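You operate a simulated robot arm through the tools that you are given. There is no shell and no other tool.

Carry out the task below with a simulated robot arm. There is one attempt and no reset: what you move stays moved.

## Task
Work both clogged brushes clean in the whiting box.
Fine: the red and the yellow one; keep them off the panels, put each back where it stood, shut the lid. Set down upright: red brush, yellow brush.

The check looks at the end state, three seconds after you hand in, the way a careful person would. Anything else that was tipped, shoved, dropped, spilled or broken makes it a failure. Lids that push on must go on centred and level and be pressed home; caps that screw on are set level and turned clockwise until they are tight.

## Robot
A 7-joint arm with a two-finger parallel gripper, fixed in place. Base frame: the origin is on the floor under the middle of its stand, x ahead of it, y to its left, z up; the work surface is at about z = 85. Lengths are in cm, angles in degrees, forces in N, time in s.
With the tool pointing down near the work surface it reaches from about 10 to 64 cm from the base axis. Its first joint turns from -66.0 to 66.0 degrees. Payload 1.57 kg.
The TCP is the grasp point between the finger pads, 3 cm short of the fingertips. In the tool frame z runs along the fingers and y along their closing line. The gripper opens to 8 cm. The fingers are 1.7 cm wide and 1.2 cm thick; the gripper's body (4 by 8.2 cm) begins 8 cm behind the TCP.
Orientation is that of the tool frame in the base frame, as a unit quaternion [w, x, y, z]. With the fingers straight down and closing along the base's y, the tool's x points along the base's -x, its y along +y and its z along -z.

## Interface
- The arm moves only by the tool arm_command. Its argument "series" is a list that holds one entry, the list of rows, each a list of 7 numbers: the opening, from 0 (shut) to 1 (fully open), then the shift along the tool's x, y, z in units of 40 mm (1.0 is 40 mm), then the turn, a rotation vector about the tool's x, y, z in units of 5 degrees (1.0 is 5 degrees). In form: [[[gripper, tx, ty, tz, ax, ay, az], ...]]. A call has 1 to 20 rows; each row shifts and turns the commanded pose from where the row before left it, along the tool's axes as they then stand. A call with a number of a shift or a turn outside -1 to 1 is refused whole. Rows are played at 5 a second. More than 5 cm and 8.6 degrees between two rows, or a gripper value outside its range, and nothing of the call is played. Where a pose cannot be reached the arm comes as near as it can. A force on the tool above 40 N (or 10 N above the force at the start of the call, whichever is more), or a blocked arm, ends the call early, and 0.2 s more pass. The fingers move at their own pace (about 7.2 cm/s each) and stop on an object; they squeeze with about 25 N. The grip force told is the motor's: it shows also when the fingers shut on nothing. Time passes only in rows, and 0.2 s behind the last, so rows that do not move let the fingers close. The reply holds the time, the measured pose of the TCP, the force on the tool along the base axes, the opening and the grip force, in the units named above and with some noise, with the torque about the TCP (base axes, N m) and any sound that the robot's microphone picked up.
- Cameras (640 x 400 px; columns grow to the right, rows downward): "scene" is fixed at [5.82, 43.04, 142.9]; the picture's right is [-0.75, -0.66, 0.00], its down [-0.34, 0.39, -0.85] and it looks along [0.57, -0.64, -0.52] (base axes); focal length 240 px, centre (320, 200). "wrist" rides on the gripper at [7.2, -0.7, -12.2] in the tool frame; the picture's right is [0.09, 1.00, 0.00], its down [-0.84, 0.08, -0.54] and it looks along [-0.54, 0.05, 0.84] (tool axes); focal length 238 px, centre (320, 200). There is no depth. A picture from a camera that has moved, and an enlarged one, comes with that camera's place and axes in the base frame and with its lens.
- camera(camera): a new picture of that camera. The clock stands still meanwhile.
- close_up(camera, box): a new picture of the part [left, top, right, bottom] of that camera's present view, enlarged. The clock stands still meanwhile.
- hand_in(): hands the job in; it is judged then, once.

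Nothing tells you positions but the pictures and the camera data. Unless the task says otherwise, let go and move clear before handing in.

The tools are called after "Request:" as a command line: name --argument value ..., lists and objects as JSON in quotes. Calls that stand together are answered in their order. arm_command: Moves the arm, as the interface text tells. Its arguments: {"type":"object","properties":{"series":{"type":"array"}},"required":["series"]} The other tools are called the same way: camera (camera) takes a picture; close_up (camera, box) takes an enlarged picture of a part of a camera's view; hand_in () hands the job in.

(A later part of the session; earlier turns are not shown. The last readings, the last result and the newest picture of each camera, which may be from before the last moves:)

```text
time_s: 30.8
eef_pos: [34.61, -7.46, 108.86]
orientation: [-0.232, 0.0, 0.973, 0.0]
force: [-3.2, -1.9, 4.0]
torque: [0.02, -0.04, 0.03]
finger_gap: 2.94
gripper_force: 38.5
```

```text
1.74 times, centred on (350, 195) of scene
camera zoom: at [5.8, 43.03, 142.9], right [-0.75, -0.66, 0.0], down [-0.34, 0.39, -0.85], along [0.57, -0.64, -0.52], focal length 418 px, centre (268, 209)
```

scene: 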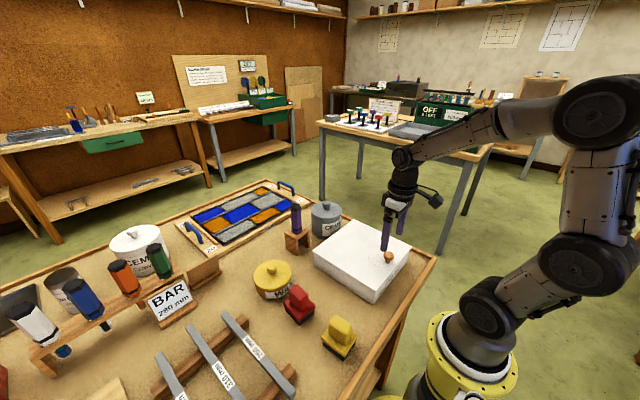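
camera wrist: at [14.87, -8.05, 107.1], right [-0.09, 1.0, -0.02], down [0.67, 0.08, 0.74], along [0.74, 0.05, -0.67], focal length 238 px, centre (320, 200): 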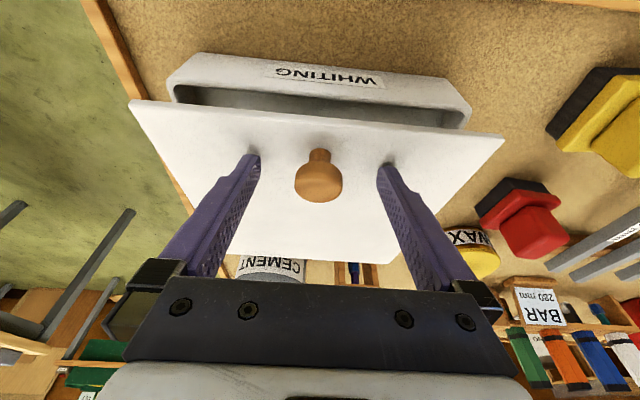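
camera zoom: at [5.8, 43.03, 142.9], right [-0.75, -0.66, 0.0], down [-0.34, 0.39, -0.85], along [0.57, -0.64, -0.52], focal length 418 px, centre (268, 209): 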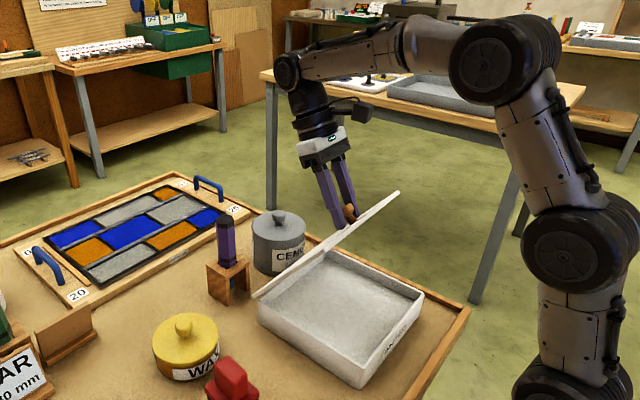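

The lid is at about 50° and the forces have settled. I'll continue in small steps and watch the reach limit.

Request:
arm_command --series '[[[0, -0.1596, 0, -0.2238, 0, 0.6, 0], [0, -0.1596, 0, -0.2238, 0, 0.6, 0], [0, -0.1596, 0, -0.2238, 0, 0.6, 0], [0, 0, 0, 0, 0, 0, 0]]]'

```text
time_s: 31.8
eef_pos: [37.78, -7.51, 110.04]
orientation: [-0.31, 0.001, 0.951, 0.001]
force: [-8.2, -2.3, 14.0]
torque: [-0.12, 0.72, -0.01]
finger_gap: 2.94
gripper_force: 38.6
```

The lid is at about 60°. Since the hinge holds, I'll let go, retreat, and go round to the robot side to push the edge past vertical with closed fingers.

Request:
arm_command --series '[[[0.6, 0.02, 0, 0, 0, 0, 0], [0.6, 0, 0, 0, 0, 0, 0], [0.6, 0, 0, 0, 0, 0, 0], [0.6, 0, 0, -0.4, 0, 0, 0], [0.6, 0, 0, -0.7, 0, 0, 0], [0.6, 0, 0, -0.9, 0, 0, 0], [0.6, 0, 0, 0, 0, 0, 0]]]'

Request:
close_up --camera "scene" --box '[240, 80, 460, 310]'

```text
time_s: 33.4
eef_pos: [38.42, -7.28, 111.07]
orientation: [-0.309, 0.0, 0.951, 0.001]
force: [-0.3, -0.9, -1.2]
torque: [0.03, -0.01, -0.04]
finger_gap: 4.83
gripper_force: 0.0
out of reach, approached as far as the arm can: row 4, 5, 6
```

```text
1.74 times, centred on (350, 195) of scene
camera zoom: at [5.82, 43.04, 142.9], right [-0.75, -0.66, 0.0], down [-0.34, 0.39, -0.85], along [0.57, -0.64, -0.52], focal length 418 px, centre (268, 209)
```

zoom: 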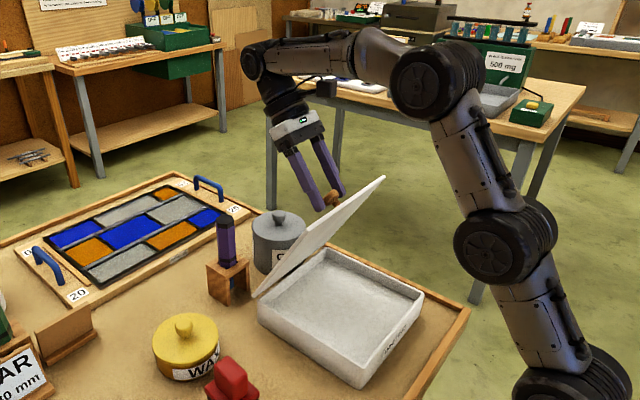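

The lid holds at about 60°. I'll turn the tool upright with the fingers straddling the knob, rise, and cross to the robot side.

Request:
arm_command --series '[[[0.6, 0, 0, 0, 0, -0.9, 0], [0.6, 0, 0, 0, 0, -0.9, 0], [0.6, 0, 0, 0, 0, -0.9, 0], [0.6, 0, 0, 0, 0, -0.9, 0], [0.6, 0, 0, 0, 0, -0.9, 0], [0.6, 0, 0, 0, 0, -0.9, 0], [0.6, 0, 0, 0, 0, -0.9, 0], [0.6, 0, 0, 0, 0, -0.9, 0], [0.6, 0, 0, -0.8, 0, 0, 0], [0.6, 0, 0, -0.9, 0, 0, 0], [0.6, 0, 0, -0.9, 0, 0, 0], [0.6, 0, 0, -0.9, 0, 0, 0], [0, 0, 0, 0, 0, 0, 0]]]'

Request:
close_up --camera "scene" --box '[240, 60, 460, 310]'

```text
time_s: 36.2
eef_pos: [38.57, -7.2, 124.98]
orientation: [-0.001, 0.0, 1.0, 0.0]
force: [0.0, -0.6, 0.8]
torque: [0.01, 0.02, 0.0]
finger_gap: 0.0
gripper_force: 3.8
```

```text
1.60 times, centred on (350, 185) of scene
camera zoom: at [5.82, 43.04, 142.9], right [-0.75, -0.66, 0.0], down [-0.34, 0.39, -0.85], along [0.57, -0.64, -0.52], focal length 384 px, centre (272, 224)
```

zoom: 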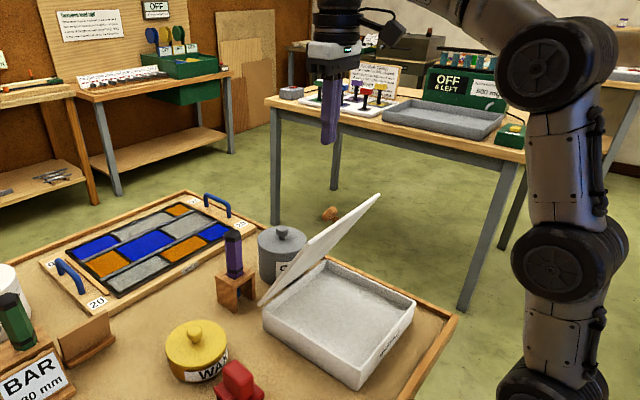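

Request:
arm_command --series '[[[0, 0.9, 0, 0, 0, 0, 0], [0, 0.9, 0, 0, 0, 0, 0], [0, 0.9, 0, 0, 0, 0, 0], [0, 0, 0, 0.9, 0, 0, 0], [0, 0, 0, 0.9, 0, 0, 0], [0, 0, 0, 0.9, 0, 0, 0], [0, 0, 0, 0.9, 0, 0, 0], [0, 0, 0, 0.4, 0, 0, 0], [0, 0, 0, 0, 0, 0, 0]]]'

Request:
close_up --camera "scene" --box '[240, 60, 460, 310]'

Request:
camera --camera "wrist"

```text
time_s: 38.2
eef_pos: [27.55, -7.22, 109.16]
orientation: [0.0, 0.0, 1.0, 0.001]
force: [0.1, 0.4, 0.5]
torque: [-0.02, 0.0, 0.0]
finger_gap: 0.01
gripper_force: 21.5
```

```text
1.60 times, centred on (350, 185) of scene
camera zoom: at [5.82, 43.04, 142.9], right [-0.75, -0.66, 0.0], down [-0.34, 0.39, -0.85], along [0.57, -0.64, -0.52], focal length 384 px, centre (272, 224)
```

zoom: 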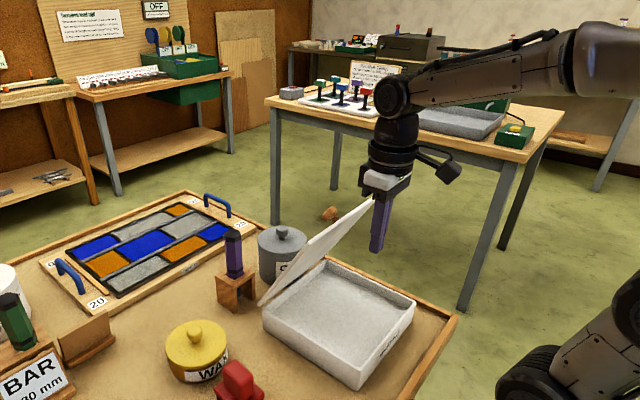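

```text
taken
camera wrist: at [20.41, -7.91, 121.25], right [-0.09, 1.0, 0.0], down [0.84, 0.08, 0.54], along [0.54, 0.05, -0.84], focal length 238 px, centre (320, 200)
```

wrist: 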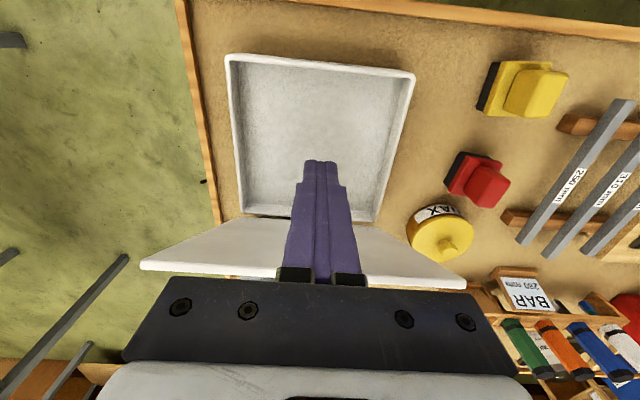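

The closed fingers stand in front of the lid edge, inside the opening. I'll push it gently away from the robot.

Request:
arm_command --series '[[[0, -0.9, 0, 0, 0, 0, 0], [0, -0.3, 0, 0, 0, 0, 0], [0, -0.3, 0, 0, 0, 0, 0], [0, -0.3, 0, 0, 0, 0, 0], [0, -0.3, 0, 0, 0, 0, 0], [0, -0.3, 0, 0, 0, 0, 0], [0, 0, 0, 0, 0, 0, 0]]]'

Request:
close_up --camera "scene" --box '[240, 60, 460, 310]'

```text
time_s: 39.8
eef_pos: [37.24, -7.25, 109.1]
orientation: [0.0, 0.0, 1.0, 0.0]
force: [-0.5, -0.3, -0.8]
torque: [0.01, 0.01, 0.01]
finger_gap: 0.0
gripper_force: 21.0
```

```text
1.60 times, centred on (350, 185) of scene
camera zoom: at [5.82, 43.03, 142.9], right [-0.75, -0.66, 0.0], down [-0.34, 0.39, -0.85], along [0.57, -0.64, -0.52], focal length 384 px, centre (272, 224)
```

zoom: 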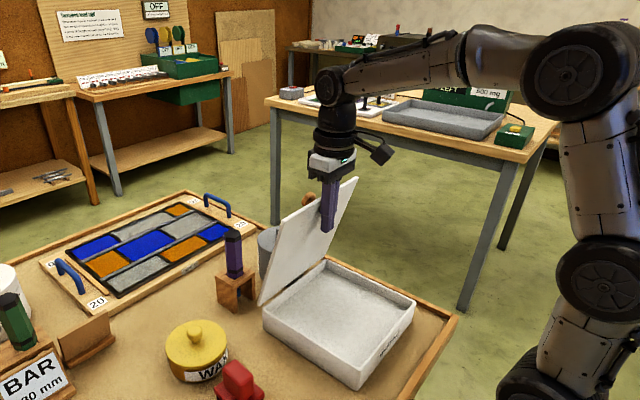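

The lid moves freely, now at about 70°. I'll keep pushing.

Request:
arm_command --series '[[[0, -0.3, 0, 0, 0, 0, 0], [0, -0.3, 0, 0, 0, 0, 0], [0, -0.3, 0, 0, 0, 0, 0], [0, -0.3, 0, 0, 0, 0, 0], [0, -0.25, 0, 0, 0, 0, 0], [0, 0, 0, 0, 0, 0, 0]]]'

Request:
close_up --camera "scene" --box '[240, 60, 460, 310]'

```text
time_s: 41.2
eef_pos: [42.97, -7.19, 108.98]
orientation: [-0.001, 0.001, 1.0, -0.001]
force: [-0.5, -0.2, -0.1]
torque: [-0.02, 0.0, -0.02]
finger_gap: 0.02
gripper_force: 21.1
```

```text
1.60 times, centred on (350, 185) of scene
camera zoom: at [5.82, 43.04, 142.9], right [-0.75, -0.66, 0.0], down [-0.34, 0.39, -0.85], along [0.57, -0.64, -0.52], focal length 384 px, centre (272, 224)
```

zoom: 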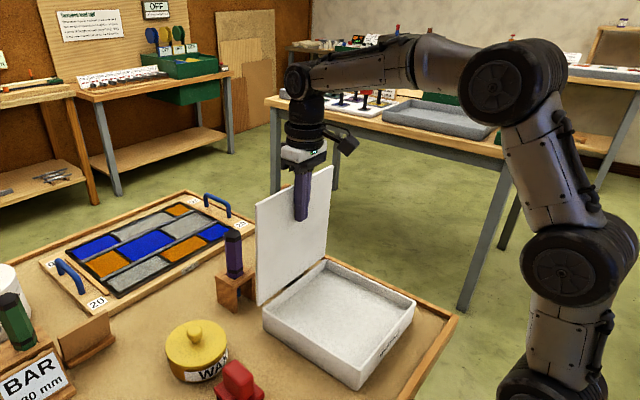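

The lid is roughly vertical. One small nudge more, then I'll back away and look into the box.

Request:
arm_command --series '[[[0, -0.2, 0, 0, 0, 0, 0], [0, 0, 0, 0, 0, 0, 0], [0, 0.8, 0, 0, 0, 0, 0], [0, 0.9, 0, -0.3, 0, 0, 0], [0, 0.9, 0, -0.5, 0, 0, 0], [0, 0.6, 0, -0.5, 0, 0, 0], [0, 0, 0, 0, 0, 0, 0]]]'

Request:
camera --camera "wrist"

Request:
close_up --camera "scene" --box '[240, 160, 440, 320]'

```text
time_s: 42.8
eef_pos: [31.01, -7.14, 114.25]
orientation: [0.0, 0.0, 1.0, 0.0]
force: [-0.4, 0.1, 0.0]
torque: [0.02, -0.02, -0.02]
finger_gap: 0.0
gripper_force: 21.2
```

```text
taken
camera wrist: at [23.82, -7.78, 126.4], right [-0.09, 1.0, 0.0], down [0.84, 0.08, 0.54], along [0.54, 0.05, -0.84], focal length 238 px, centre (320, 200)
```

wrist: 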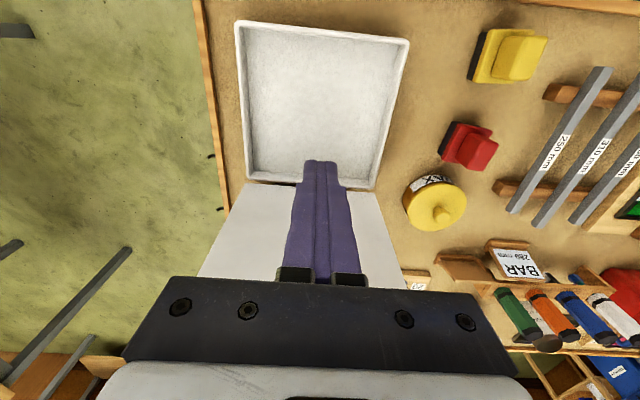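

```text
2.50 times, centred on (340, 240) of scene
camera zoom: at [5.81, 43.04, 142.9], right [-0.75, -0.66, 0.0], down [-0.34, 0.39, -0.85], along [0.57, -0.64, -0.52], focal length 600 px, centre (270, 100)
```

zoom: 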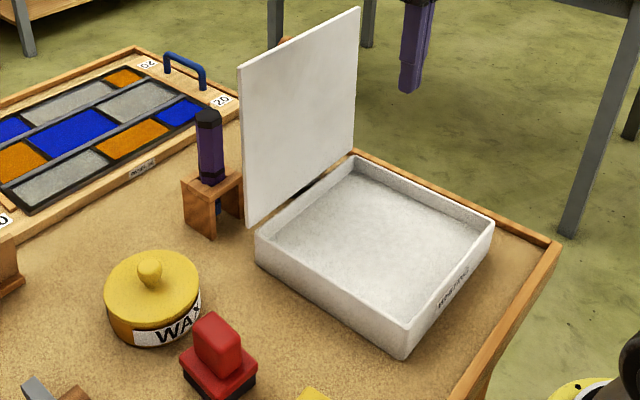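

The whiting box is open and holds a plain bed of whiting. Next I'll go over the red brush, turn the fingers to match its yaw, and check the alignment.

Request:
arm_command --series '[[[0, -0.16, 0.887, 0.295, 0, 0, 0], [0, -0.16, 0.887, 0.295, 0, 0, 0], [0.5, -0.16, 0.887, 0.295, 0, 0, 0], [0.8, -0.16, 0.887, 0.295, 0, 0, 0], [0.8, -0.16, 0.887, 0.295, 0, 0, 0], [0.8, -0.16, 0.887, 0.295, 0, 0, 0], [0.8, -0.16, 0.887, 0.295, 0, 0, 0], [0.8, 0, 0, 0, 0, 0, 1], [0.8, 0, 0, 0, 0, 0, 0]]]'

Request:
camera --camera "wrist"

Request:
close_up --camera "scene" --box '[240, 220, 370, 350]'

```text
time_s: 44.8
eef_pos: [35.54, 17.7, 106.07]
orientation: [0.001, 0.043, 0.999, 0.0]
force: [0.3, 0.4, -0.7]
torque: [-0.01, 0.0, -0.02]
finger_gap: 6.4
gripper_force: 0.0
```

```text
taken
camera wrist: at [28.25, 17.65, 118.14], right [0.0, 1.0, 0.0], down [0.84, 0.0, 0.54], along [0.54, 0.0, -0.84], focal length 238 px, centre (320, 200)
```

wrist: 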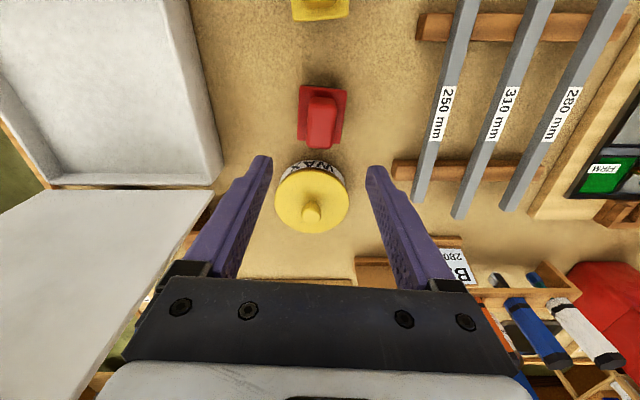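

```text
3.08 times, centred on (305, 285) of scene
camera zoom: at [5.82, 43.04, 142.9], right [-0.75, -0.66, 0.0], down [-0.34, 0.39, -0.85], along [0.57, -0.64, -0.52], focal length 739 px, centre (366, -62)
```

zoom: 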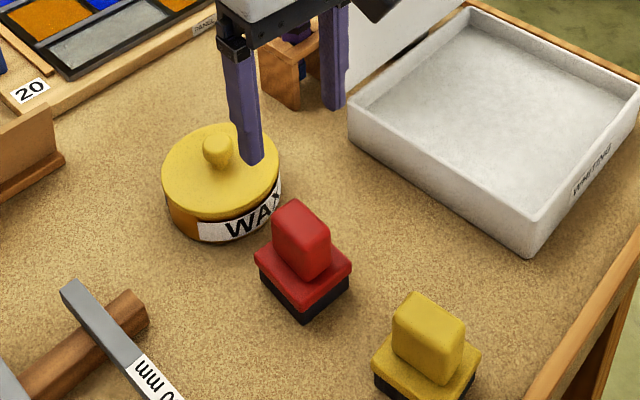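

Request:
close_up --camera "wrist" --box '[280, 70, 370, 160]'

```text
4.44 times, centred on (325, 115) of wrist
camera zoom: at [28.25, 17.65, 118.14], right [0.0, 1.0, 0.0], down [0.84, 0.0, 0.54], along [0.54, 0.0, -0.84], focal length 1059 px, centre (298, 578)
```

zoom: 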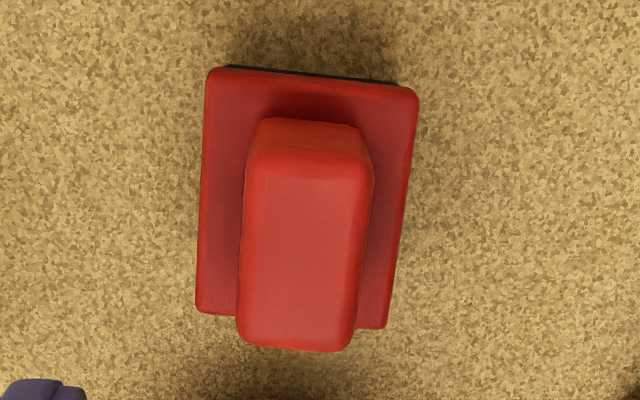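

The red brush handle is centred at (35.5, 17.75), yaw −5°, with its top near z 93 and the plate top near 87.8. The gripper is already lined up, so I'll descend to z 91.5.

Request:
arm_command --series '[[[0.8, 0, 0, 0.9, 0, 0, 0], [0.8, 0, 0, 0.9, 0, 0, 0], [0.8, 0, 0, 0.8, 0, 0, 0], [0.8, 0, 0, 0.6, 0, 0, 0], [0.8, 0, 0, 0.3, 0, 0, 0], [0.8, 0, 0, 0.14, 0, 0, 0], [0.8, 0, 0, 0, 0, 0, 0]]]'

Request:
close_up --camera "scene" --box '[250, 250, 370, 360]'

Request:
camera --camera "wrist"

```text
time_s: 46.4
eef_pos: [35.45, 17.65, 91.36]
orientation: [0.0, 0.044, 0.999, 0.0]
force: [-0.1, -0.5, -0.8]
torque: [0.02, 0.02, -0.01]
finger_gap: 6.39
gripper_force: 0.1
```

```text
3.64 times, centred on (310, 305) of scene
camera zoom: at [5.82, 43.04, 142.9], right [-0.75, -0.66, 0.0], down [-0.34, 0.39, -0.85], along [0.57, -0.64, -0.52], focal length 873 px, centre (356, -182)
```

zoom: 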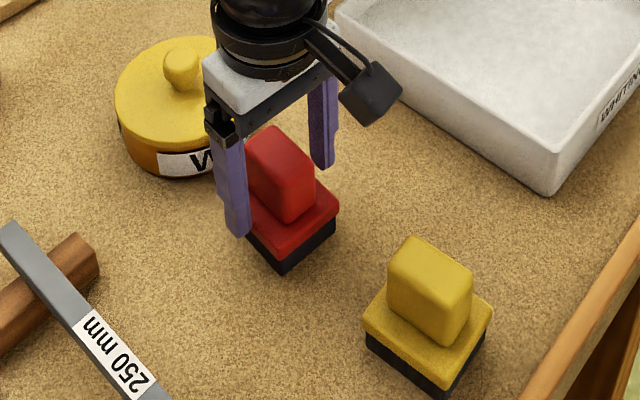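

```text
taken
camera wrist: at [28.28, 17.61, 103.57], right [0.0, 1.0, 0.0], down [0.84, 0.0, 0.54], along [0.54, 0.0, -0.84], focal length 238 px, centre (320, 200)
```

wrist: 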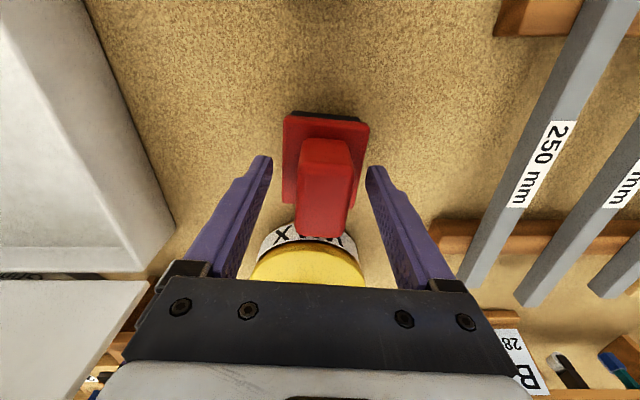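

The fingers straddle the handle, with the handle very slightly toward +y. I'll shift a hair and close.

Request:
arm_command --series '[[[0.8, 0, 0.03, 0, 0, 0, 0], [0, 0, 0, 0, 0, 0, 0], [0, 0, 0, 0, 0, 0, 0], [0, 0, 0, 0, 0, 0, 0], [0, 0, 0, 0, 0, 0, 0], [0, 0, 0, 0, 0, 0, 0]]]'

Request:
close_up --camera "wrist" --box '[220, 90, 420, 290]'

```text
time_s: 47.8
eef_pos: [35.46, 17.76, 91.47]
orientation: [-0.001, 0.043, 0.999, -0.001]
force: [-0.4, 0.5, 0.4]
torque: [-0.02, -0.01, 0.04]
finger_gap: 5.55
gripper_force: 24.2
```

```text
2.00 times, centred on (320, 190) of wrist
camera zoom: at [28.27, 17.74, 103.61], right [-0.01, 1.0, 0.0], down [0.84, 0.0, 0.54], along [0.54, 0.0, -0.84], focal length 477 px, centre (320, 220)
```

zoom: 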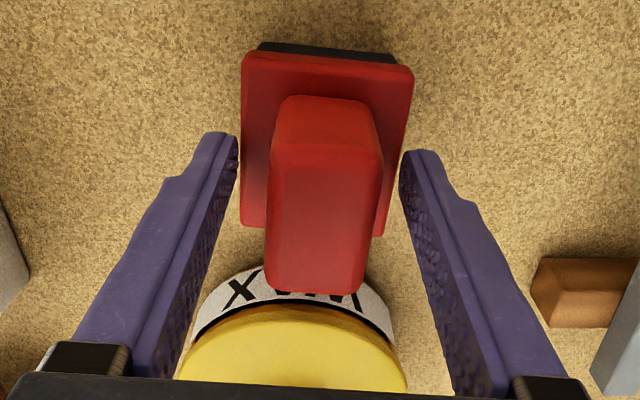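

The gap stopped at 5.55 cm, so the fingertips met the plate's sides instead of the handle. I'll open, raise a centimetre, and close again.

Request:
arm_command --series '[[[0.8, 0, 0, 0, 0, 0, 0], [0.8, 0, 0, 0, 0, 0, 0], [0.8, 0, 0, -0.25, 0, 0, 0], [0.8, 0, 0, 0, 0, 0, 0], [0, 0, 0, 0, 0, 0, 0], [0, 0, 0, 0, 0, 0, 0], [0, 0, 0, 0, 0, 0, 0], [0, 0, 0, 0, 0, 0, 0], [0, 0, 0, 0, 0, 0, 0]]]'

Request:
close_up --camera "wrist" --box '[220, 90, 420, 290]'

Request:
close_up --camera "scene" --box '[270, 270, 350, 350]'

```text
time_s: 49.8
eef_pos: [35.43, 17.9, 92.42]
orientation: [0.0, 0.044, 0.999, 0.0]
force: [0.0, -1.2, 1.8]
torque: [-0.01, 0.05, 0.02]
finger_gap: 2.96
gripper_force: 25.4
```

```text
2.00 times, centred on (320, 190) of wrist
camera zoom: at [28.28, 17.75, 104.62], right [0.0, 1.0, 0.0], down [0.84, 0.0, 0.54], along [0.54, 0.0, -0.84], focal length 477 px, centre (320, 220)
```

zoom: 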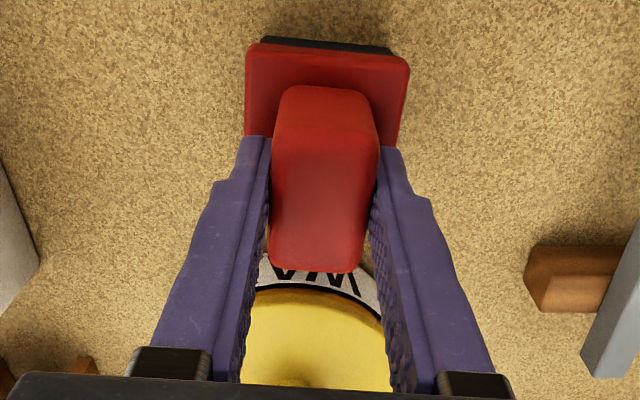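

```text
5.00 times, centred on (310, 310) of scene
camera zoom: at [5.81, 43.03, 142.9], right [-0.75, -0.66, 0.0], down [-0.34, 0.39, -0.85], along [0.57, -0.64, -0.52], focal length 1201 px, centre (370, -350)
```

zoom: 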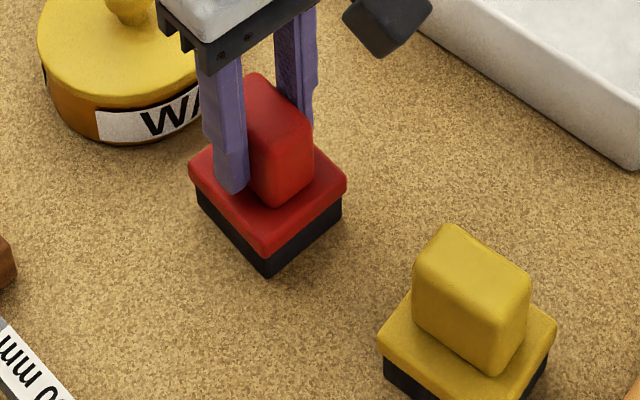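

The handle is now gripped (2.96 cm) with the brush upright. I'll record TCP (35.43, 17.77, 92.4) as its home pose, lift, and carry it over the box at x≈33.

Request:
arm_command --series '[[[0, 0, 0, -0.3, 0, 0, 0], [0, 0, 0, -0.8, 0, 0, 0], [0, 0, 0, -0.9, 0, 0, 0], [0, 0, 0, -0.9, 0, 0, 0], [0, 0, 0, -0.2, 0, 0, 0], [0, 0, 0, 0, 0, 0, 0]]]'

Request:
close_up --camera "scene" --box '[240, 170, 370, 350]'

```text
time_s: 51.2
eef_pos: [35.33, 17.76, 104.92]
orientation: [0.0, 0.043, 0.999, 0.0]
force: [-0.3, 0.9, -1.7]
torque: [0.02, 0.04, 0.01]
finger_gap: 2.96
gripper_force: 25.1
```

```text
2.22 times, centred on (305, 260) of scene
camera zoom: at [5.82, 43.04, 142.9], right [-0.75, -0.66, 0.0], down [-0.34, 0.39, -0.85], along [0.57, -0.64, -0.52], focal length 534 px, centre (353, 67)
```

zoom: 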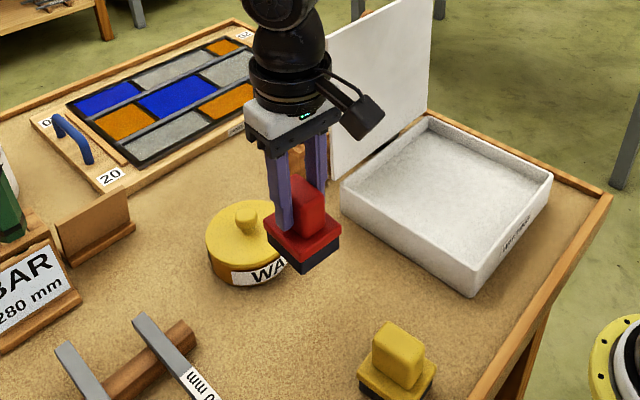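

The brush came up cleanly. I'll carry it across above the box.

Request:
arm_command --series '[[[0, 0.033, -0.812, 0, 0, 0, 0], [0, 0.033, -0.812, 0, 0, 0, 0], [0, 0.033, -0.812, 0, 0, 0, 0], [0, 0.033, -0.812, 0, 0, 0, 0], [0, 0.033, -0.812, 0, 0, 0, 0], [0, 0.033, -0.812, 0, 0, 0, 0], [0, 0.033, -0.812, 0, 0, 0, 0], [0, 0.033, -0.812, 0, 0, 0, 0], [0, 0, 0, 0, 0, 0, 0]]]'

Request:
camera --camera "wrist"

Request:
close_up --camera "scene" --box '[280, 120, 440, 310]'

```text
time_s: 53.2
eef_pos: [32.17, -8.29, 104.83]
orientation: [0.0, 0.044, 0.999, 0.0]
force: [-0.4, 0.2, -0.9]
torque: [-0.01, 0.01, -0.05]
finger_gap: 2.96
gripper_force: 25.3
```

```text
taken
camera wrist: at [25.01, -8.16, 116.94], right [-0.01, 1.0, 0.0], down [0.84, 0.0, 0.54], along [0.54, 0.0, -0.84], focal length 238 px, centre (320, 200)
```

wrist: 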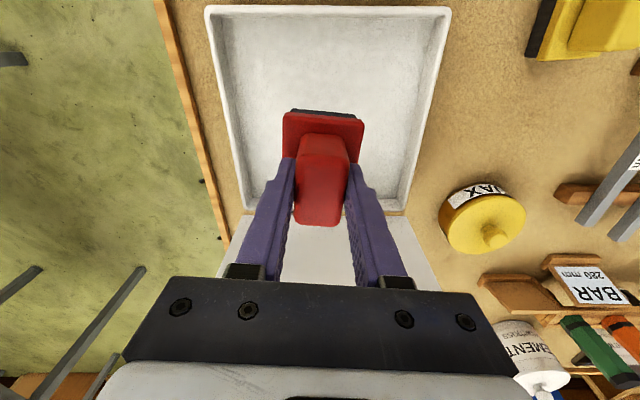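

```text
2.11 times, centred on (360, 215) of scene
camera zoom: at [5.82, 43.03, 142.9], right [-0.75, -0.66, 0.0], down [-0.34, 0.39, -0.85], along [0.57, -0.64, -0.52], focal length 506 px, centre (236, 168)
```

zoom: 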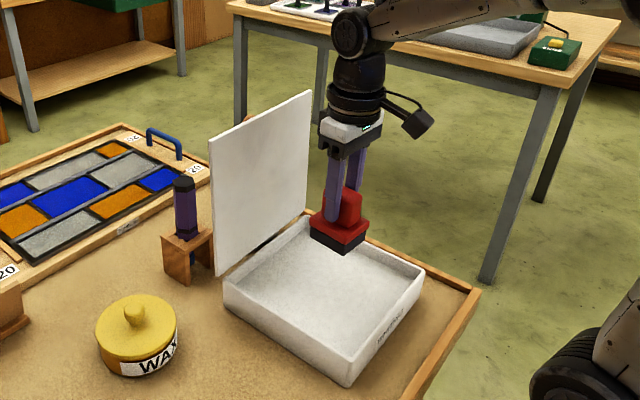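

The brush is centred over the bed. I'll lower until the bristles touch, in small steps near contact.

Request:
arm_command --series '[[[0, 0, 0, 0.8, 0, 0, 0], [0, 0, 0, 0.8, 0, 0, 0], [0, 0, 0, 0.5, 0, 0, 0], [0, 0, 0, 0.15, 0, 0, 0], [0, 0, 0, 0.1, 0, 0, 0], [0, 0, 0, 0, 0, 0, 0]]]'

Request:
close_up --camera "scene" --box '[300, 190, 430, 310]'

```text
time_s: 54.6
eef_pos: [32.21, -8.07, 95.37]
orientation: [0.001, 0.044, 0.999, 0.0]
force: [-2.4, 1.1, 10.5]
torque: [0.11, 0.52, -0.03]
finger_gap: 2.99
gripper_force: 25.4
```

```text
3.33 times, centred on (365, 250) of scene
camera zoom: at [5.8, 43.04, 142.9], right [-0.75, -0.66, 0.0], down [-0.34, 0.39, -0.85], along [0.57, -0.64, -0.52], focal length 800 px, centre (170, 33)
```

zoom: 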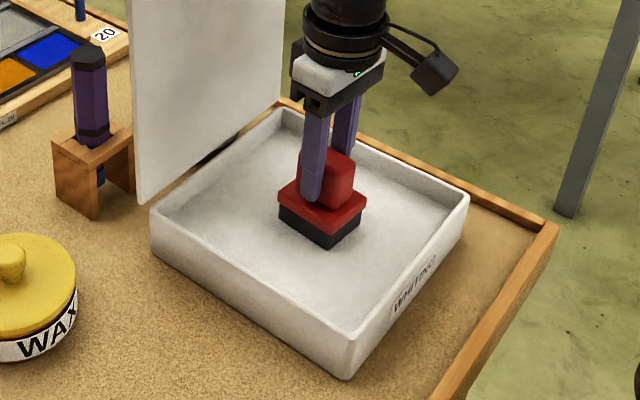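

The bristles touched at TCP z≈95.4 with about 10 N. I'll now rub back and forth along x within the bed, keeping clear of the walls and lid.

Request:
arm_command --series '[[[0, 0.4, 0, 0, 0, 0, 0], [0, 0.4, 0, 0, 0, 0, 0], [0, 0.4, 0, 0, 0, 0, 0], [0, -0.4, 0, 0, 0, 0, 0], [0, -0.4, 0, 0, 0, 0, 0], [0, -0.4, 0, 0, 0, 0, 0], [0, -0.4, 0, 0, 0, 0, 0], [0, -0.4, 0, 0, 0, 0, 0], [0, -0.4, 0, 0, 0, 0, 0], [0, 0.4, 0, 0, 0, 0, 0], [0, 0.4, 0, 0, 0, 0, 0], [0, 0.4, 0, 0, 0, 0, 0], [0, 0.4, 0, 0, 0, 0, 0], [0, 0.4, 0, 0, 0, 0, 0], [0, 0.4, 0, 0, 0, 0, 0], [0, -0.4, 0, 0, 0, 0, 0], [0, -0.4, 0, 0, 0, 0, 0], [0, -0.4, 0, 0, 0, 0, 0], [0, 0, 0, 0, 0, 0, 0]]]'

Request:
close_up --camera "scene" --box '[300, 190, 430, 310]'

Request:
camera --camera "wrist"

```text
time_s: 58.6
eef_pos: [32.18, -7.92, 95.32]
orientation: [-0.001, 0.044, 0.999, 0.0]
force: [-7.2, -0.6, 12.2]
torque: [0.02, 0.47, -0.02]
finger_gap: 2.97
gripper_force: 24.5
```

```text
3.33 times, centred on (365, 250) of scene
camera zoom: at [5.79, 43.04, 142.9], right [-0.75, -0.66, 0.0], down [-0.34, 0.39, -0.85], along [0.57, -0.64, -0.52], focal length 800 px, centre (170, 33)
```

zoom: 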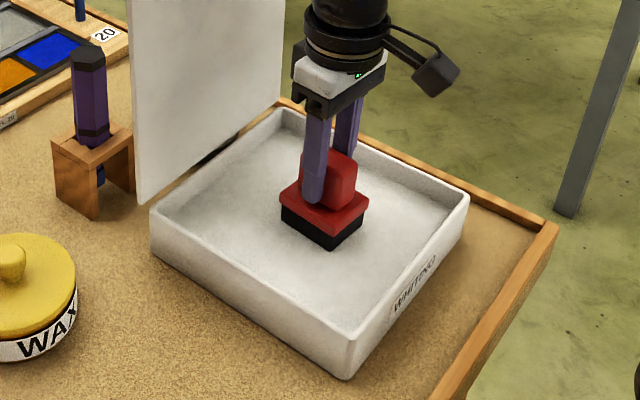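

```text
taken
camera wrist: at [24.88, -8.07, 107.52], right [-0.01, 1.0, 0.0], down [0.84, 0.0, 0.54], along [0.54, 0.0, -0.84], focal length 238 px, centre (320, 200)
```

wrist: 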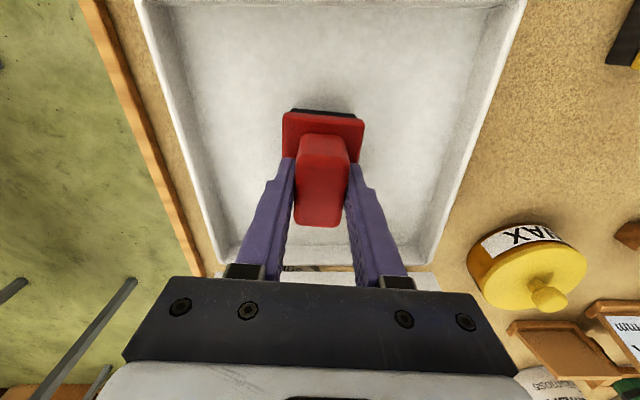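

Request:
close_up --camera "scene" --box '[350, 230, 380, 270]'

Request:
close_up --camera "scene" --box '[315, 310, 360, 365]'

```text
10.00 times, centred on (365, 250) of scene
camera zoom: at [5.79, 43.04, 142.9], right [-0.75, -0.66, 0.0], down [-0.34, 0.39, -0.85], along [0.57, -0.64, -0.52], focal length 2401 px, centre (-130, -300)
```

zoom: 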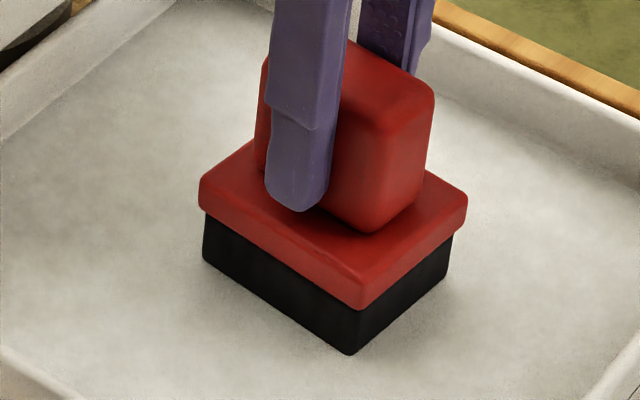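

```text
7.27 times, centred on (338, 338) of scene
camera zoom: at [5.79, 43.04, 142.9], right [-0.75, -0.66, 0.0], down [-0.34, 0.39, -0.85], along [0.57, -0.64, -0.52], focal length 1746 px, centre (193, -800)
```

zoom: 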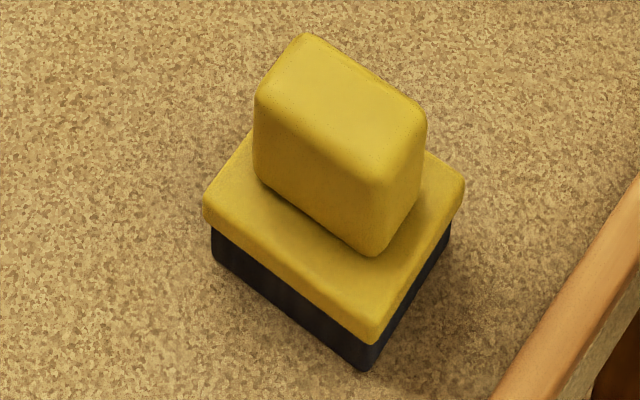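

The bed is being rubbed under about 12 N with no slipping in the grip. I'll add strokes along y and more along x to work it thoroughly.

Request:
arm_command --series '[[[0, 0, 0.4, 0, 0, 0, 0], [0, 0, 0.4, 0, 0, 0, 0], [0, 0, 0.4, 0, 0, 0, 0], [0, 0, -0.4, 0, 0, 0, 0], [0, 0, -0.4, 0, 0, 0, 0], [0, 0, -0.4, 0, 0, 0, 0], [0, 0, -0.4, 0, 0, 0, 0], [0, 0, -0.4, 0, 0, 0, 0], [0, 0, -0.4, 0, 0, 0, 0], [0, 0, 0.4, 0, 0, 0, 0], [0, 0, 0.4, 0, 0, 0, 0], [0, 0, 0.4, 0, 0, 0, 0], [0, 0, 0.4, 0, 0, 0, 0], [0, 0, 0.4, 0, 0, 0, 0], [0, 0, 0.4, 0, 0, 0, 0], [0, 0, -0.4, 0, 0, 0, 0], [0, 0, -0.4, 0, 0, 0, 0], [0, 0, -0.4, 0, 0, 0, 0], [0, 0, 0, 0, 0, 0, 0]]]'

Request:
arm_command --series '[[[0, 0.4, 0, 0, 0, 0, 0], [0, 0.4, 0, 0, 0, 0, 0], [0, 0.4, 0, 0, 0, 0, 0], [0, -0.4, 0, 0, 0, 0, 0], [0, -0.4, 0, 0, 0, 0, 0], [0, -0.4, 0, 0, 0, 0, 0], [0, -0.4, 0, 0, 0, 0, 0], [0, -0.4, 0, 0, 0, 0, 0], [0, -0.4, 0, 0, 0, 0, 0], [0, 0.4, 0, 0, 0, 0, 0], [0, 0.4, 0, 0, 0, 0, 0], [0, 0.4, 0, 0, 0, 0, 0], [0, 0.4, 0, 0, 0, 0, 0], [0, 0.4, 0, 0, 0, 0, 0], [0, 0.4, 0, 0, 0, 0, 0], [0, -0.4, 0, 0, 0, 0, 0], [0, -0.4, 0, 0, 0, 0, 0], [0, -0.4, 0, 0, 0, 0, 0], [0, 0, 0, 0, 0, 0, 0]]]'

Request:
camera --camera "wrist"

Request:
close_up --camera "scene" --box '[350, 230, 380, 270]'

```text
time_s: 62.6
eef_pos: [32.25, -8.06, 95.39]
orientation: [0.0, 0.044, 0.999, -0.001]
force: [0.3, -0.4, -1.8]
torque: [0.01, -0.03, -0.01]
finger_gap: 2.99
gripper_force: 25.4
```

```text
time_s: 66.6
eef_pos: [32.26, -7.89, 95.43]
orientation: [0.0, 0.044, 0.999, 0.0]
force: [0.3, -0.4, -1.4]
torque: [0.03, 0.0, -0.02]
finger_gap: 2.98
gripper_force: 25.4
```

```text
taken
camera wrist: at [25.02, -8.05, 107.62], right [-0.01, 1.0, 0.0], down [0.84, 0.0, 0.54], along [0.54, 0.0, -0.84], focal length 238 px, centre (320, 200)
```

wrist: 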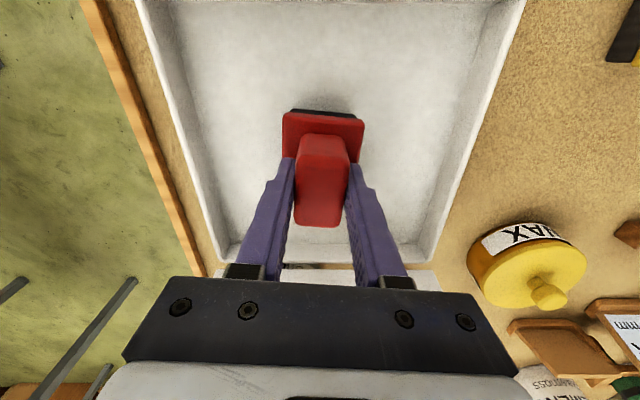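

```text
10.00 times, centred on (365, 250) of scene
camera zoom: at [5.82, 43.04, 142.9], right [-0.75, -0.66, 0.0], down [-0.34, 0.39, -0.85], along [0.57, -0.64, -0.52], focal length 2401 px, centre (-130, -300)
```

zoom: 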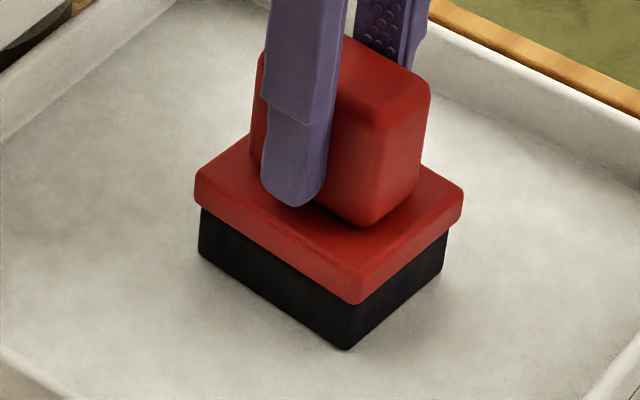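

The contact force has gone to zero, so the last strokes were probably skimming. I'll press down about 3 mm more and rub again while monitoring force.

Request:
arm_command --series '[[[0, 0, 0, 0.04, 0, 0, 0], [0, 0, 0, 0.03, 0, 0, 0], [0, 0, 0, 0, 0, 0, 0]]]'

```text
time_s: 67.4
eef_pos: [32.26, -8.03, 95.27]
orientation: [0.002, 0.043, 0.999, 0.0]
force: [-8.0, 1.4, 23.8]
torque: [0.06, 0.17, -0.01]
finger_gap: 2.99
gripper_force: 24.8
```

Request:
arm_command --series '[[[0, 0.4, 0, 0, 0, 0, 0], [0, 0.4, 0, 0, 0, 0, 0], [0, 0.4, 0, 0, 0, 0, 0], [0, -0.4, 0, 0, 0, 0, 0], [0, -0.4, 0, 0, 0, 0, 0], [0, -0.4, 0, 0, 0, 0, 0], [0, -0.4, 0, 0, 0, 0, 0], [0, -0.4, 0, 0, 0, 0, 0], [0, -0.4, 0, 0, 0, 0, 0], [0, 0.4, 0, 0, 0, 0, 0], [0, 0.4, 0, 0, 0, 0, 0], [0, 0.4, 0, 0, 0, 0, 0]]]'

Request:
close_up --camera "scene" --box '[350, 230, 380, 270]'

```text
time_s: 70.0
eef_pos: [32.09, -7.92, 95.12]
orientation: [0.0, 0.044, 0.999, 0.0]
force: [0.6, 0.6, -1.9]
torque: [-0.01, 0.01, 0.03]
finger_gap: 2.96
gripper_force: 25.8
```

```text
10.00 times, centred on (365, 250) of scene
camera zoom: at [5.82, 43.04, 142.9], right [-0.75, -0.66, 0.0], down [-0.34, 0.39, -0.85], along [0.57, -0.64, -0.52], focal length 2401 px, centre (-130, -300)
```

zoom: 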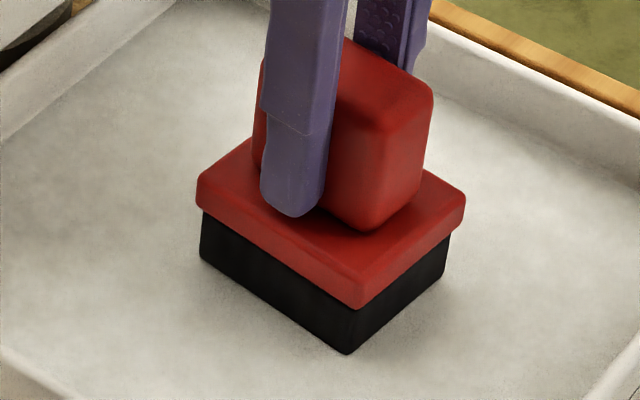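

Contact decays because the brush slides up slightly between the fingers until the tips meet the plate. I'll keep a slow downward feed while rubbing so contact is maintained.

Request:
arm_command --series '[[[0, 0, 0, 0.06, 0, 0, 0], [0, 0.4, 0, 0.01, 0, 0, 0], [0, 0.4, 0, 0.01, 0, 0, 0], [0, 0.4, 0, 0.01, 0, 0, 0], [0, -0.4, 0, 0.01, 0, 0, 0], [0, -0.4, 0, 0.01, 0, 0, 0], [0, -0.4, 0, 0.01, 0, 0, 0], [0, -0.4, 0, 0.0, 0, 0, 0], [0, -0.4, 0, 0.0, 0, 0, 0], [0, -0.4, 0, 0.0, 0, 0, 0], [0, 0.4, 0, 0.0, 0, 0, 0], [0, 0.4, 0, 0.0, 0, 0, 0], [0, 0.4, 0, 0.0, 0, 0, 0]]]'

Request:
close_up --camera "scene" --box '[350, 230, 380, 270]'

```text
time_s: 72.8
eef_pos: [32.01, -8.05, 94.73]
orientation: [0.0, 0.043, 0.999, 0.0]
force: [1.5, 0.6, 1.9]
torque: [0.06, 0.06, -0.03]
finger_gap: 2.98
gripper_force: 24.8
```

```text
10.00 times, centred on (365, 250) of scene
camera zoom: at [5.82, 43.04, 142.9], right [-0.75, -0.66, 0.0], down [-0.34, 0.39, -0.85], along [0.57, -0.64, -0.52], focal length 2401 px, centre (-130, -300)
```

zoom: 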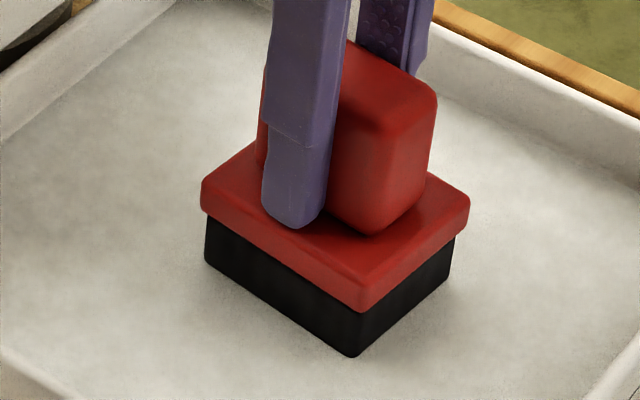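

Request:
arm_command --series '[[[0, 0, 0, 0.05, 0, 0, 0], [0, 0.4, 0, 0.01, 0, 0, 0], [0, 0.4, 0, 0.01, 0, 0, 0], [0, 0.4, 0, 0.01, 0, 0, 0], [0, -0.4, 0, 0.01, 0, 0, 0], [0, -0.4, 0, 0.01, 0, 0, 0], [0, -0.4, 0, 0, 0, 0, 0], [0, -0.4, 0, 0, 0, 0, 0], [0, -0.4, 0, 0, 0, 0, 0], [0, -0.4, 0, 0, 0, 0, 0], [0, 0.4, 0, 0, 0, 0, 0], [0, 0.4, 0, 0, 0, 0, 0], [0, 0.4, 0, 0, 0, 0, 0]]]'

Request:
close_up --camera "scene" --box '[350, 230, 380, 270]'

```text
time_s: 73.9
eef_pos: [27.93, -7.77, 94.49]
orientation: [0.0, 0.044, 0.999, -0.001]
force: [-1.4, -1.0, 3.4]
torque: [0.13, -0.05, 0.02]
finger_gap: 2.98
gripper_force: 24.8
stopped in row 5: the force on the tool passed its limit at 51 N (the readings are from after the stop); the commanded pose is now the measured one
```

```text
10.00 times, centred on (365, 250) of scene
camera zoom: at [5.81, 43.04, 142.9], right [-0.75, -0.66, 0.0], down [-0.34, 0.39, -0.85], along [0.57, -0.64, -0.52], focal length 2401 px, centre (-130, -300)
```

zoom: 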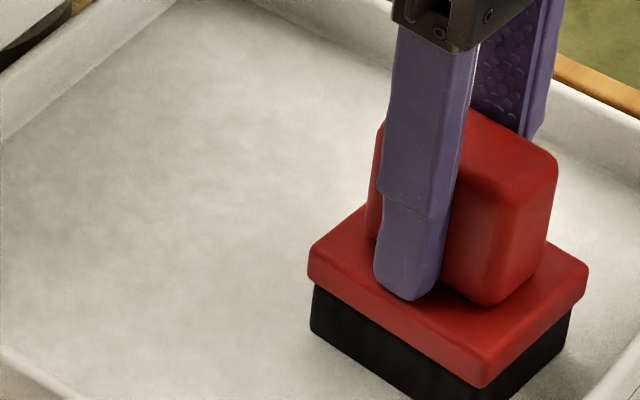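

The tips now rest on the plate, a firm stop, so small presses carry through. I'll rub with a light, constant press.

Request:
arm_command --series '[[[0, 0, 0, 0.015, 0, 0, 0], [0, -0.3, 0, 0, 0, 0, 0], [0, -0.3, 0, 0, 0, 0, 0], [0, -0.3, 0, 0, 0, 0, 0]]]'

```text
time_s: 74.9
eef_pos: [31.64, -7.99, 94.68]
orientation: [0.001, 0.043, 0.999, -0.001]
force: [-7.8, -0.1, 19.5]
torque: [0.14, 0.17, 0.06]
finger_gap: 2.96
gripper_force: 24.6
```

Contact is good now: about 20 N down and 8 N of friction. I'll continue with long strokes at this height.

Request:
arm_command --series '[[[0, -0.3, 0, 0, 0, 0, 0], [0, -0.3, 0, 0, 0, 0, 0], [0, -0.3, 0, 0, 0, 0, 0], [0, -0.3, 0, 0, 0, 0, 0], [0, 0.3, 0, 0, 0, 0, 0], [0, 0.3, 0, 0, 0, 0, 0], [0, 0.3, 0, 0, 0, 0, 0], [0, 0.3, 0, 0, 0, 0, 0], [0, 0.3, 0, 0, 0, 0, 0], [0, 0.3, 0, 0, 0, 0, 0], [0, 0.3, 0, 0, 0, 0, 0], [0, 0.3, 0, 0, 0, 0, 0], [0, -0.3, 0, 0, 0, 0, 0], [0, -0.3, 0, 0, 0, 0, 0], [0, -0.3, 0, 0, 0, 0, 0], [0, -0.3, 0, 0, 0, 0, 0]]]'

Request:
close_up --camera "scene" --box '[350, 230, 380, 270]'

```text
time_s: 77.7
eef_pos: [27.29, -7.62, 94.62]
orientation: [-0.005, 0.043, 0.999, -0.001]
force: [-0.1, 0.6, 3.6]
torque: [0.07, -0.15, 0.01]
finger_gap: 2.96
gripper_force: 25.8
stopped in row 13: the force on the tool passed its limit at 53 N (the readings are from after the stop); the commanded pose is now the measured one
```

```text
10.00 times, centred on (365, 250) of scene
camera zoom: at [5.81, 43.04, 142.9], right [-0.75, -0.66, 0.0], down [-0.34, 0.39, -0.85], along [0.57, -0.64, -0.52], focal length 2401 px, centre (-130, -300)
```

zoom: 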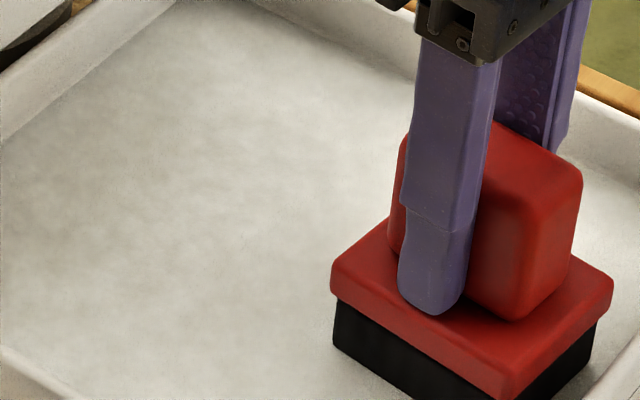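

A force spike came on reversal near the near end of the stroke. I'll keep the strokes more central, slower and with lighter pressure.

Request:
arm_command --series '[[[0, -0.25, 0, 0, 0, 0, 0], [0, -0.25, 0, 0, 0, 0, 0], [0, -0.25, 0, 0, 0, 0, 0], [0, -0.25, 0, 0, 0, 0, 0], [0, -0.25, 0, 0, 0, 0, 0]]]'

```text
time_s: 78.9
eef_pos: [32.04, -8.1, 94.67]
orientation: [-0.004, 0.043, 0.999, 0.0]
force: [-10.0, -0.9, 21.4]
torque: [0.08, -0.04, 0.0]
finger_gap: 2.95
gripper_force: 25.5
```

Request:
arm_command --series '[[[0, 0, 0, -0.012, 0, 0, 0], [0, 0, 0.25, 0, 0, 0, 0], [0, 0, 0.25, 0, 0, 0, 0], [0, 0, 0.25, 0, 0, 0, 0], [0, 0, 0.25, 0, 0, 0, 0], [0, 0, -0.25, 0, 0, 0, 0], [0, 0, -0.25, 0, 0, 0, 0], [0, 0, -0.25, 0, 0, 0, 0], [0, 0, -0.25, 0, 0, 0, 0], [0, 0, -0.25, 0, 0, 0, 0], [0, 0, -0.25, 0, 0, 0, 0], [0, 0, -0.25, 0, 0, 0, 0], [0, 0, -0.25, 0, 0, 0, 0], [0, 0, 0.25, 0, 0, 0, 0], [0, 0, 0.25, 0, 0, 0, 0], [0, 0, 0.25, 0, 0, 0, 0], [0, 0, 0.25, 0, 0, 0, 0]]]'

Request:
close_up --camera "scene" --box '[340, 220, 390, 280]'

```text
time_s: 82.5
eef_pos: [32.15, -8.08, 94.6]
orientation: [-0.005, 0.044, 0.999, -0.001]
force: [-1.1, -9.9, 20.1]
torque: [-0.38, -0.52, -0.22]
finger_gap: 2.97
gripper_force: 25.0
```

```text
6.67 times, centred on (365, 250) of scene
camera zoom: at [5.79, 43.02, 142.9], right [-0.75, -0.66, 0.0], down [-0.34, 0.39, -0.85], along [0.57, -0.64, -0.52], focal length 1601 px, centre (20, -133)
```

zoom: 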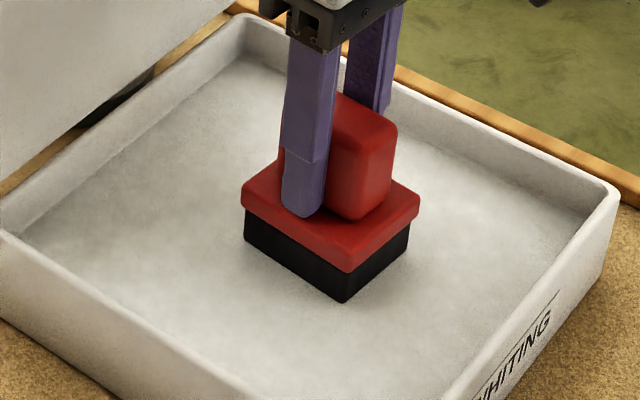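

Contact stayed at about 20 N through the y strokes. A few more central x strokes will finish the red brush.

Request:
arm_command --series '[[[0, -0.25, 0, 0, 0, 0, 0], [0, -0.25, 0, 0, 0, 0, 0], [0, -0.25, 0, 0, 0, 0, 0], [0, 0.25, 0, 0, 0, 0, 0], [0, 0.25, 0, 0, 0, 0, 0], [0, 0.25, 0, 0, 0, 0, 0], [0, 0.25, 0, 0, 0, 0, 0], [0, 0.25, 0, 0, 0, 0, 0], [0, -0.25, 0, 0, 0, 0, 0], [0, -0.25, 0, 0, 0, 0, 0], [0, -0.25, 0, 0, 0, 0, 0], [0, -0.25, 0, 0, 0, 0, 0], [0, -0.25, 0, 0, 0, 0, 0], [0, 0.25, 0, 0, 0, 0, 0], [0, 0.25, 0, 0, 0, 0, 0], [0, 0.25, 0, 0, 0, 0, 0]]]'

Request:
camera --camera "wrist"

```text
time_s: 85.9
eef_pos: [32.18, -8.08, 94.59]
orientation: [-0.003, 0.044, 0.999, 0.0]
force: [4.9, 0.8, 10.3]
torque: [0.08, -0.73, -0.02]
finger_gap: 2.97
gripper_force: 25.1
```

```text
taken
camera wrist: at [25.03, -8.09, 106.86], right [-0.01, 1.0, 0.0], down [0.84, 0.0, 0.54], along [0.54, 0.0, -0.84], focal length 238 px, centre (320, 200)
```

wrist: 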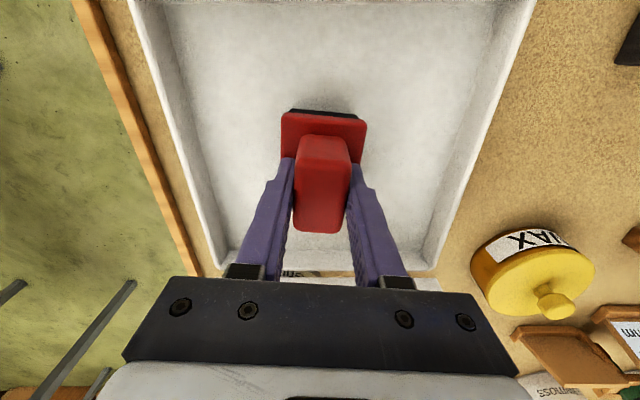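

The red brush has had plenty of rubbing. I'll lift it and look at the bristles.

Request:
arm_command --series '[[[0, 0, 0, -0.3, 0, 0, 0], [0, 0, 0, -0.8, 0, 0, 0], [0, 0, 0, -0.9, 0, 0, 0], [0, 0, 0, -0.6, 0, 0, 0], [0, 0, 0, 0, 0, 0, 0]]]'

Request:
close_up --camera "scene" --box '[340, 170, 400, 240]'

Request:
close_up --camera "wrist" --box '[250, 90, 400, 250]'

```text
time_s: 87.1
eef_pos: [32.3, -8.08, 105.01]
orientation: [-0.005, 0.044, 0.999, -0.001]
force: [0.0, 0.1, -1.5]
torque: [0.01, -0.02, -0.01]
finger_gap: 2.99
gripper_force: 25.1
```

```text
5.71 times, centred on (370, 205) of scene
camera zoom: at [5.82, 43.04, 142.9], right [-0.75, -0.66, 0.0], down [-0.34, 0.39, -0.85], along [0.57, -0.64, -0.52], focal length 1372 px, centre (34, 171)
```

zoom: 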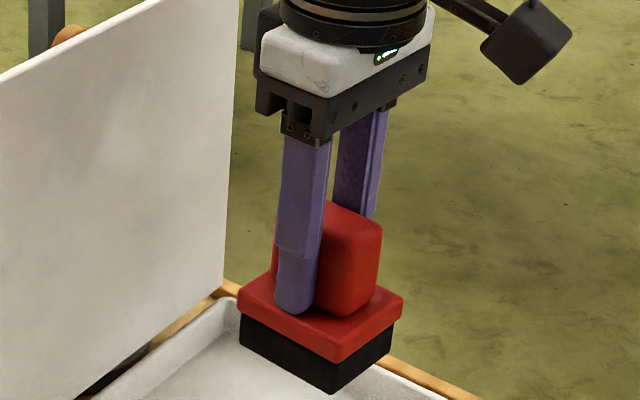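

```text
2.50 times, centred on (325, 170) of wrist
camera zoom: at [25.13, -8.07, 117.29], right [-0.01, 1.0, 0.0], down [0.85, 0.0, 0.53], along [0.53, 0.0, -0.85], focal length 596 px, centre (308, 275)
```

zoom: 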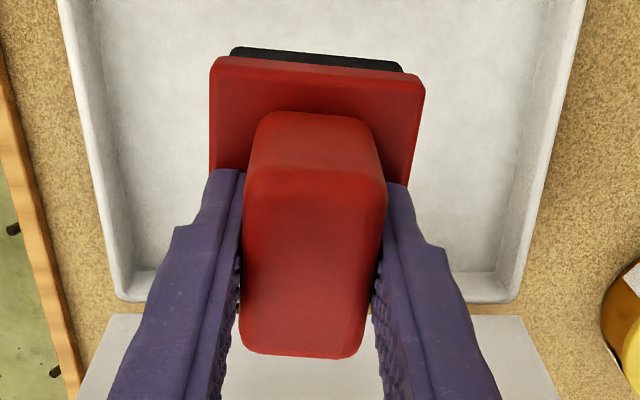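

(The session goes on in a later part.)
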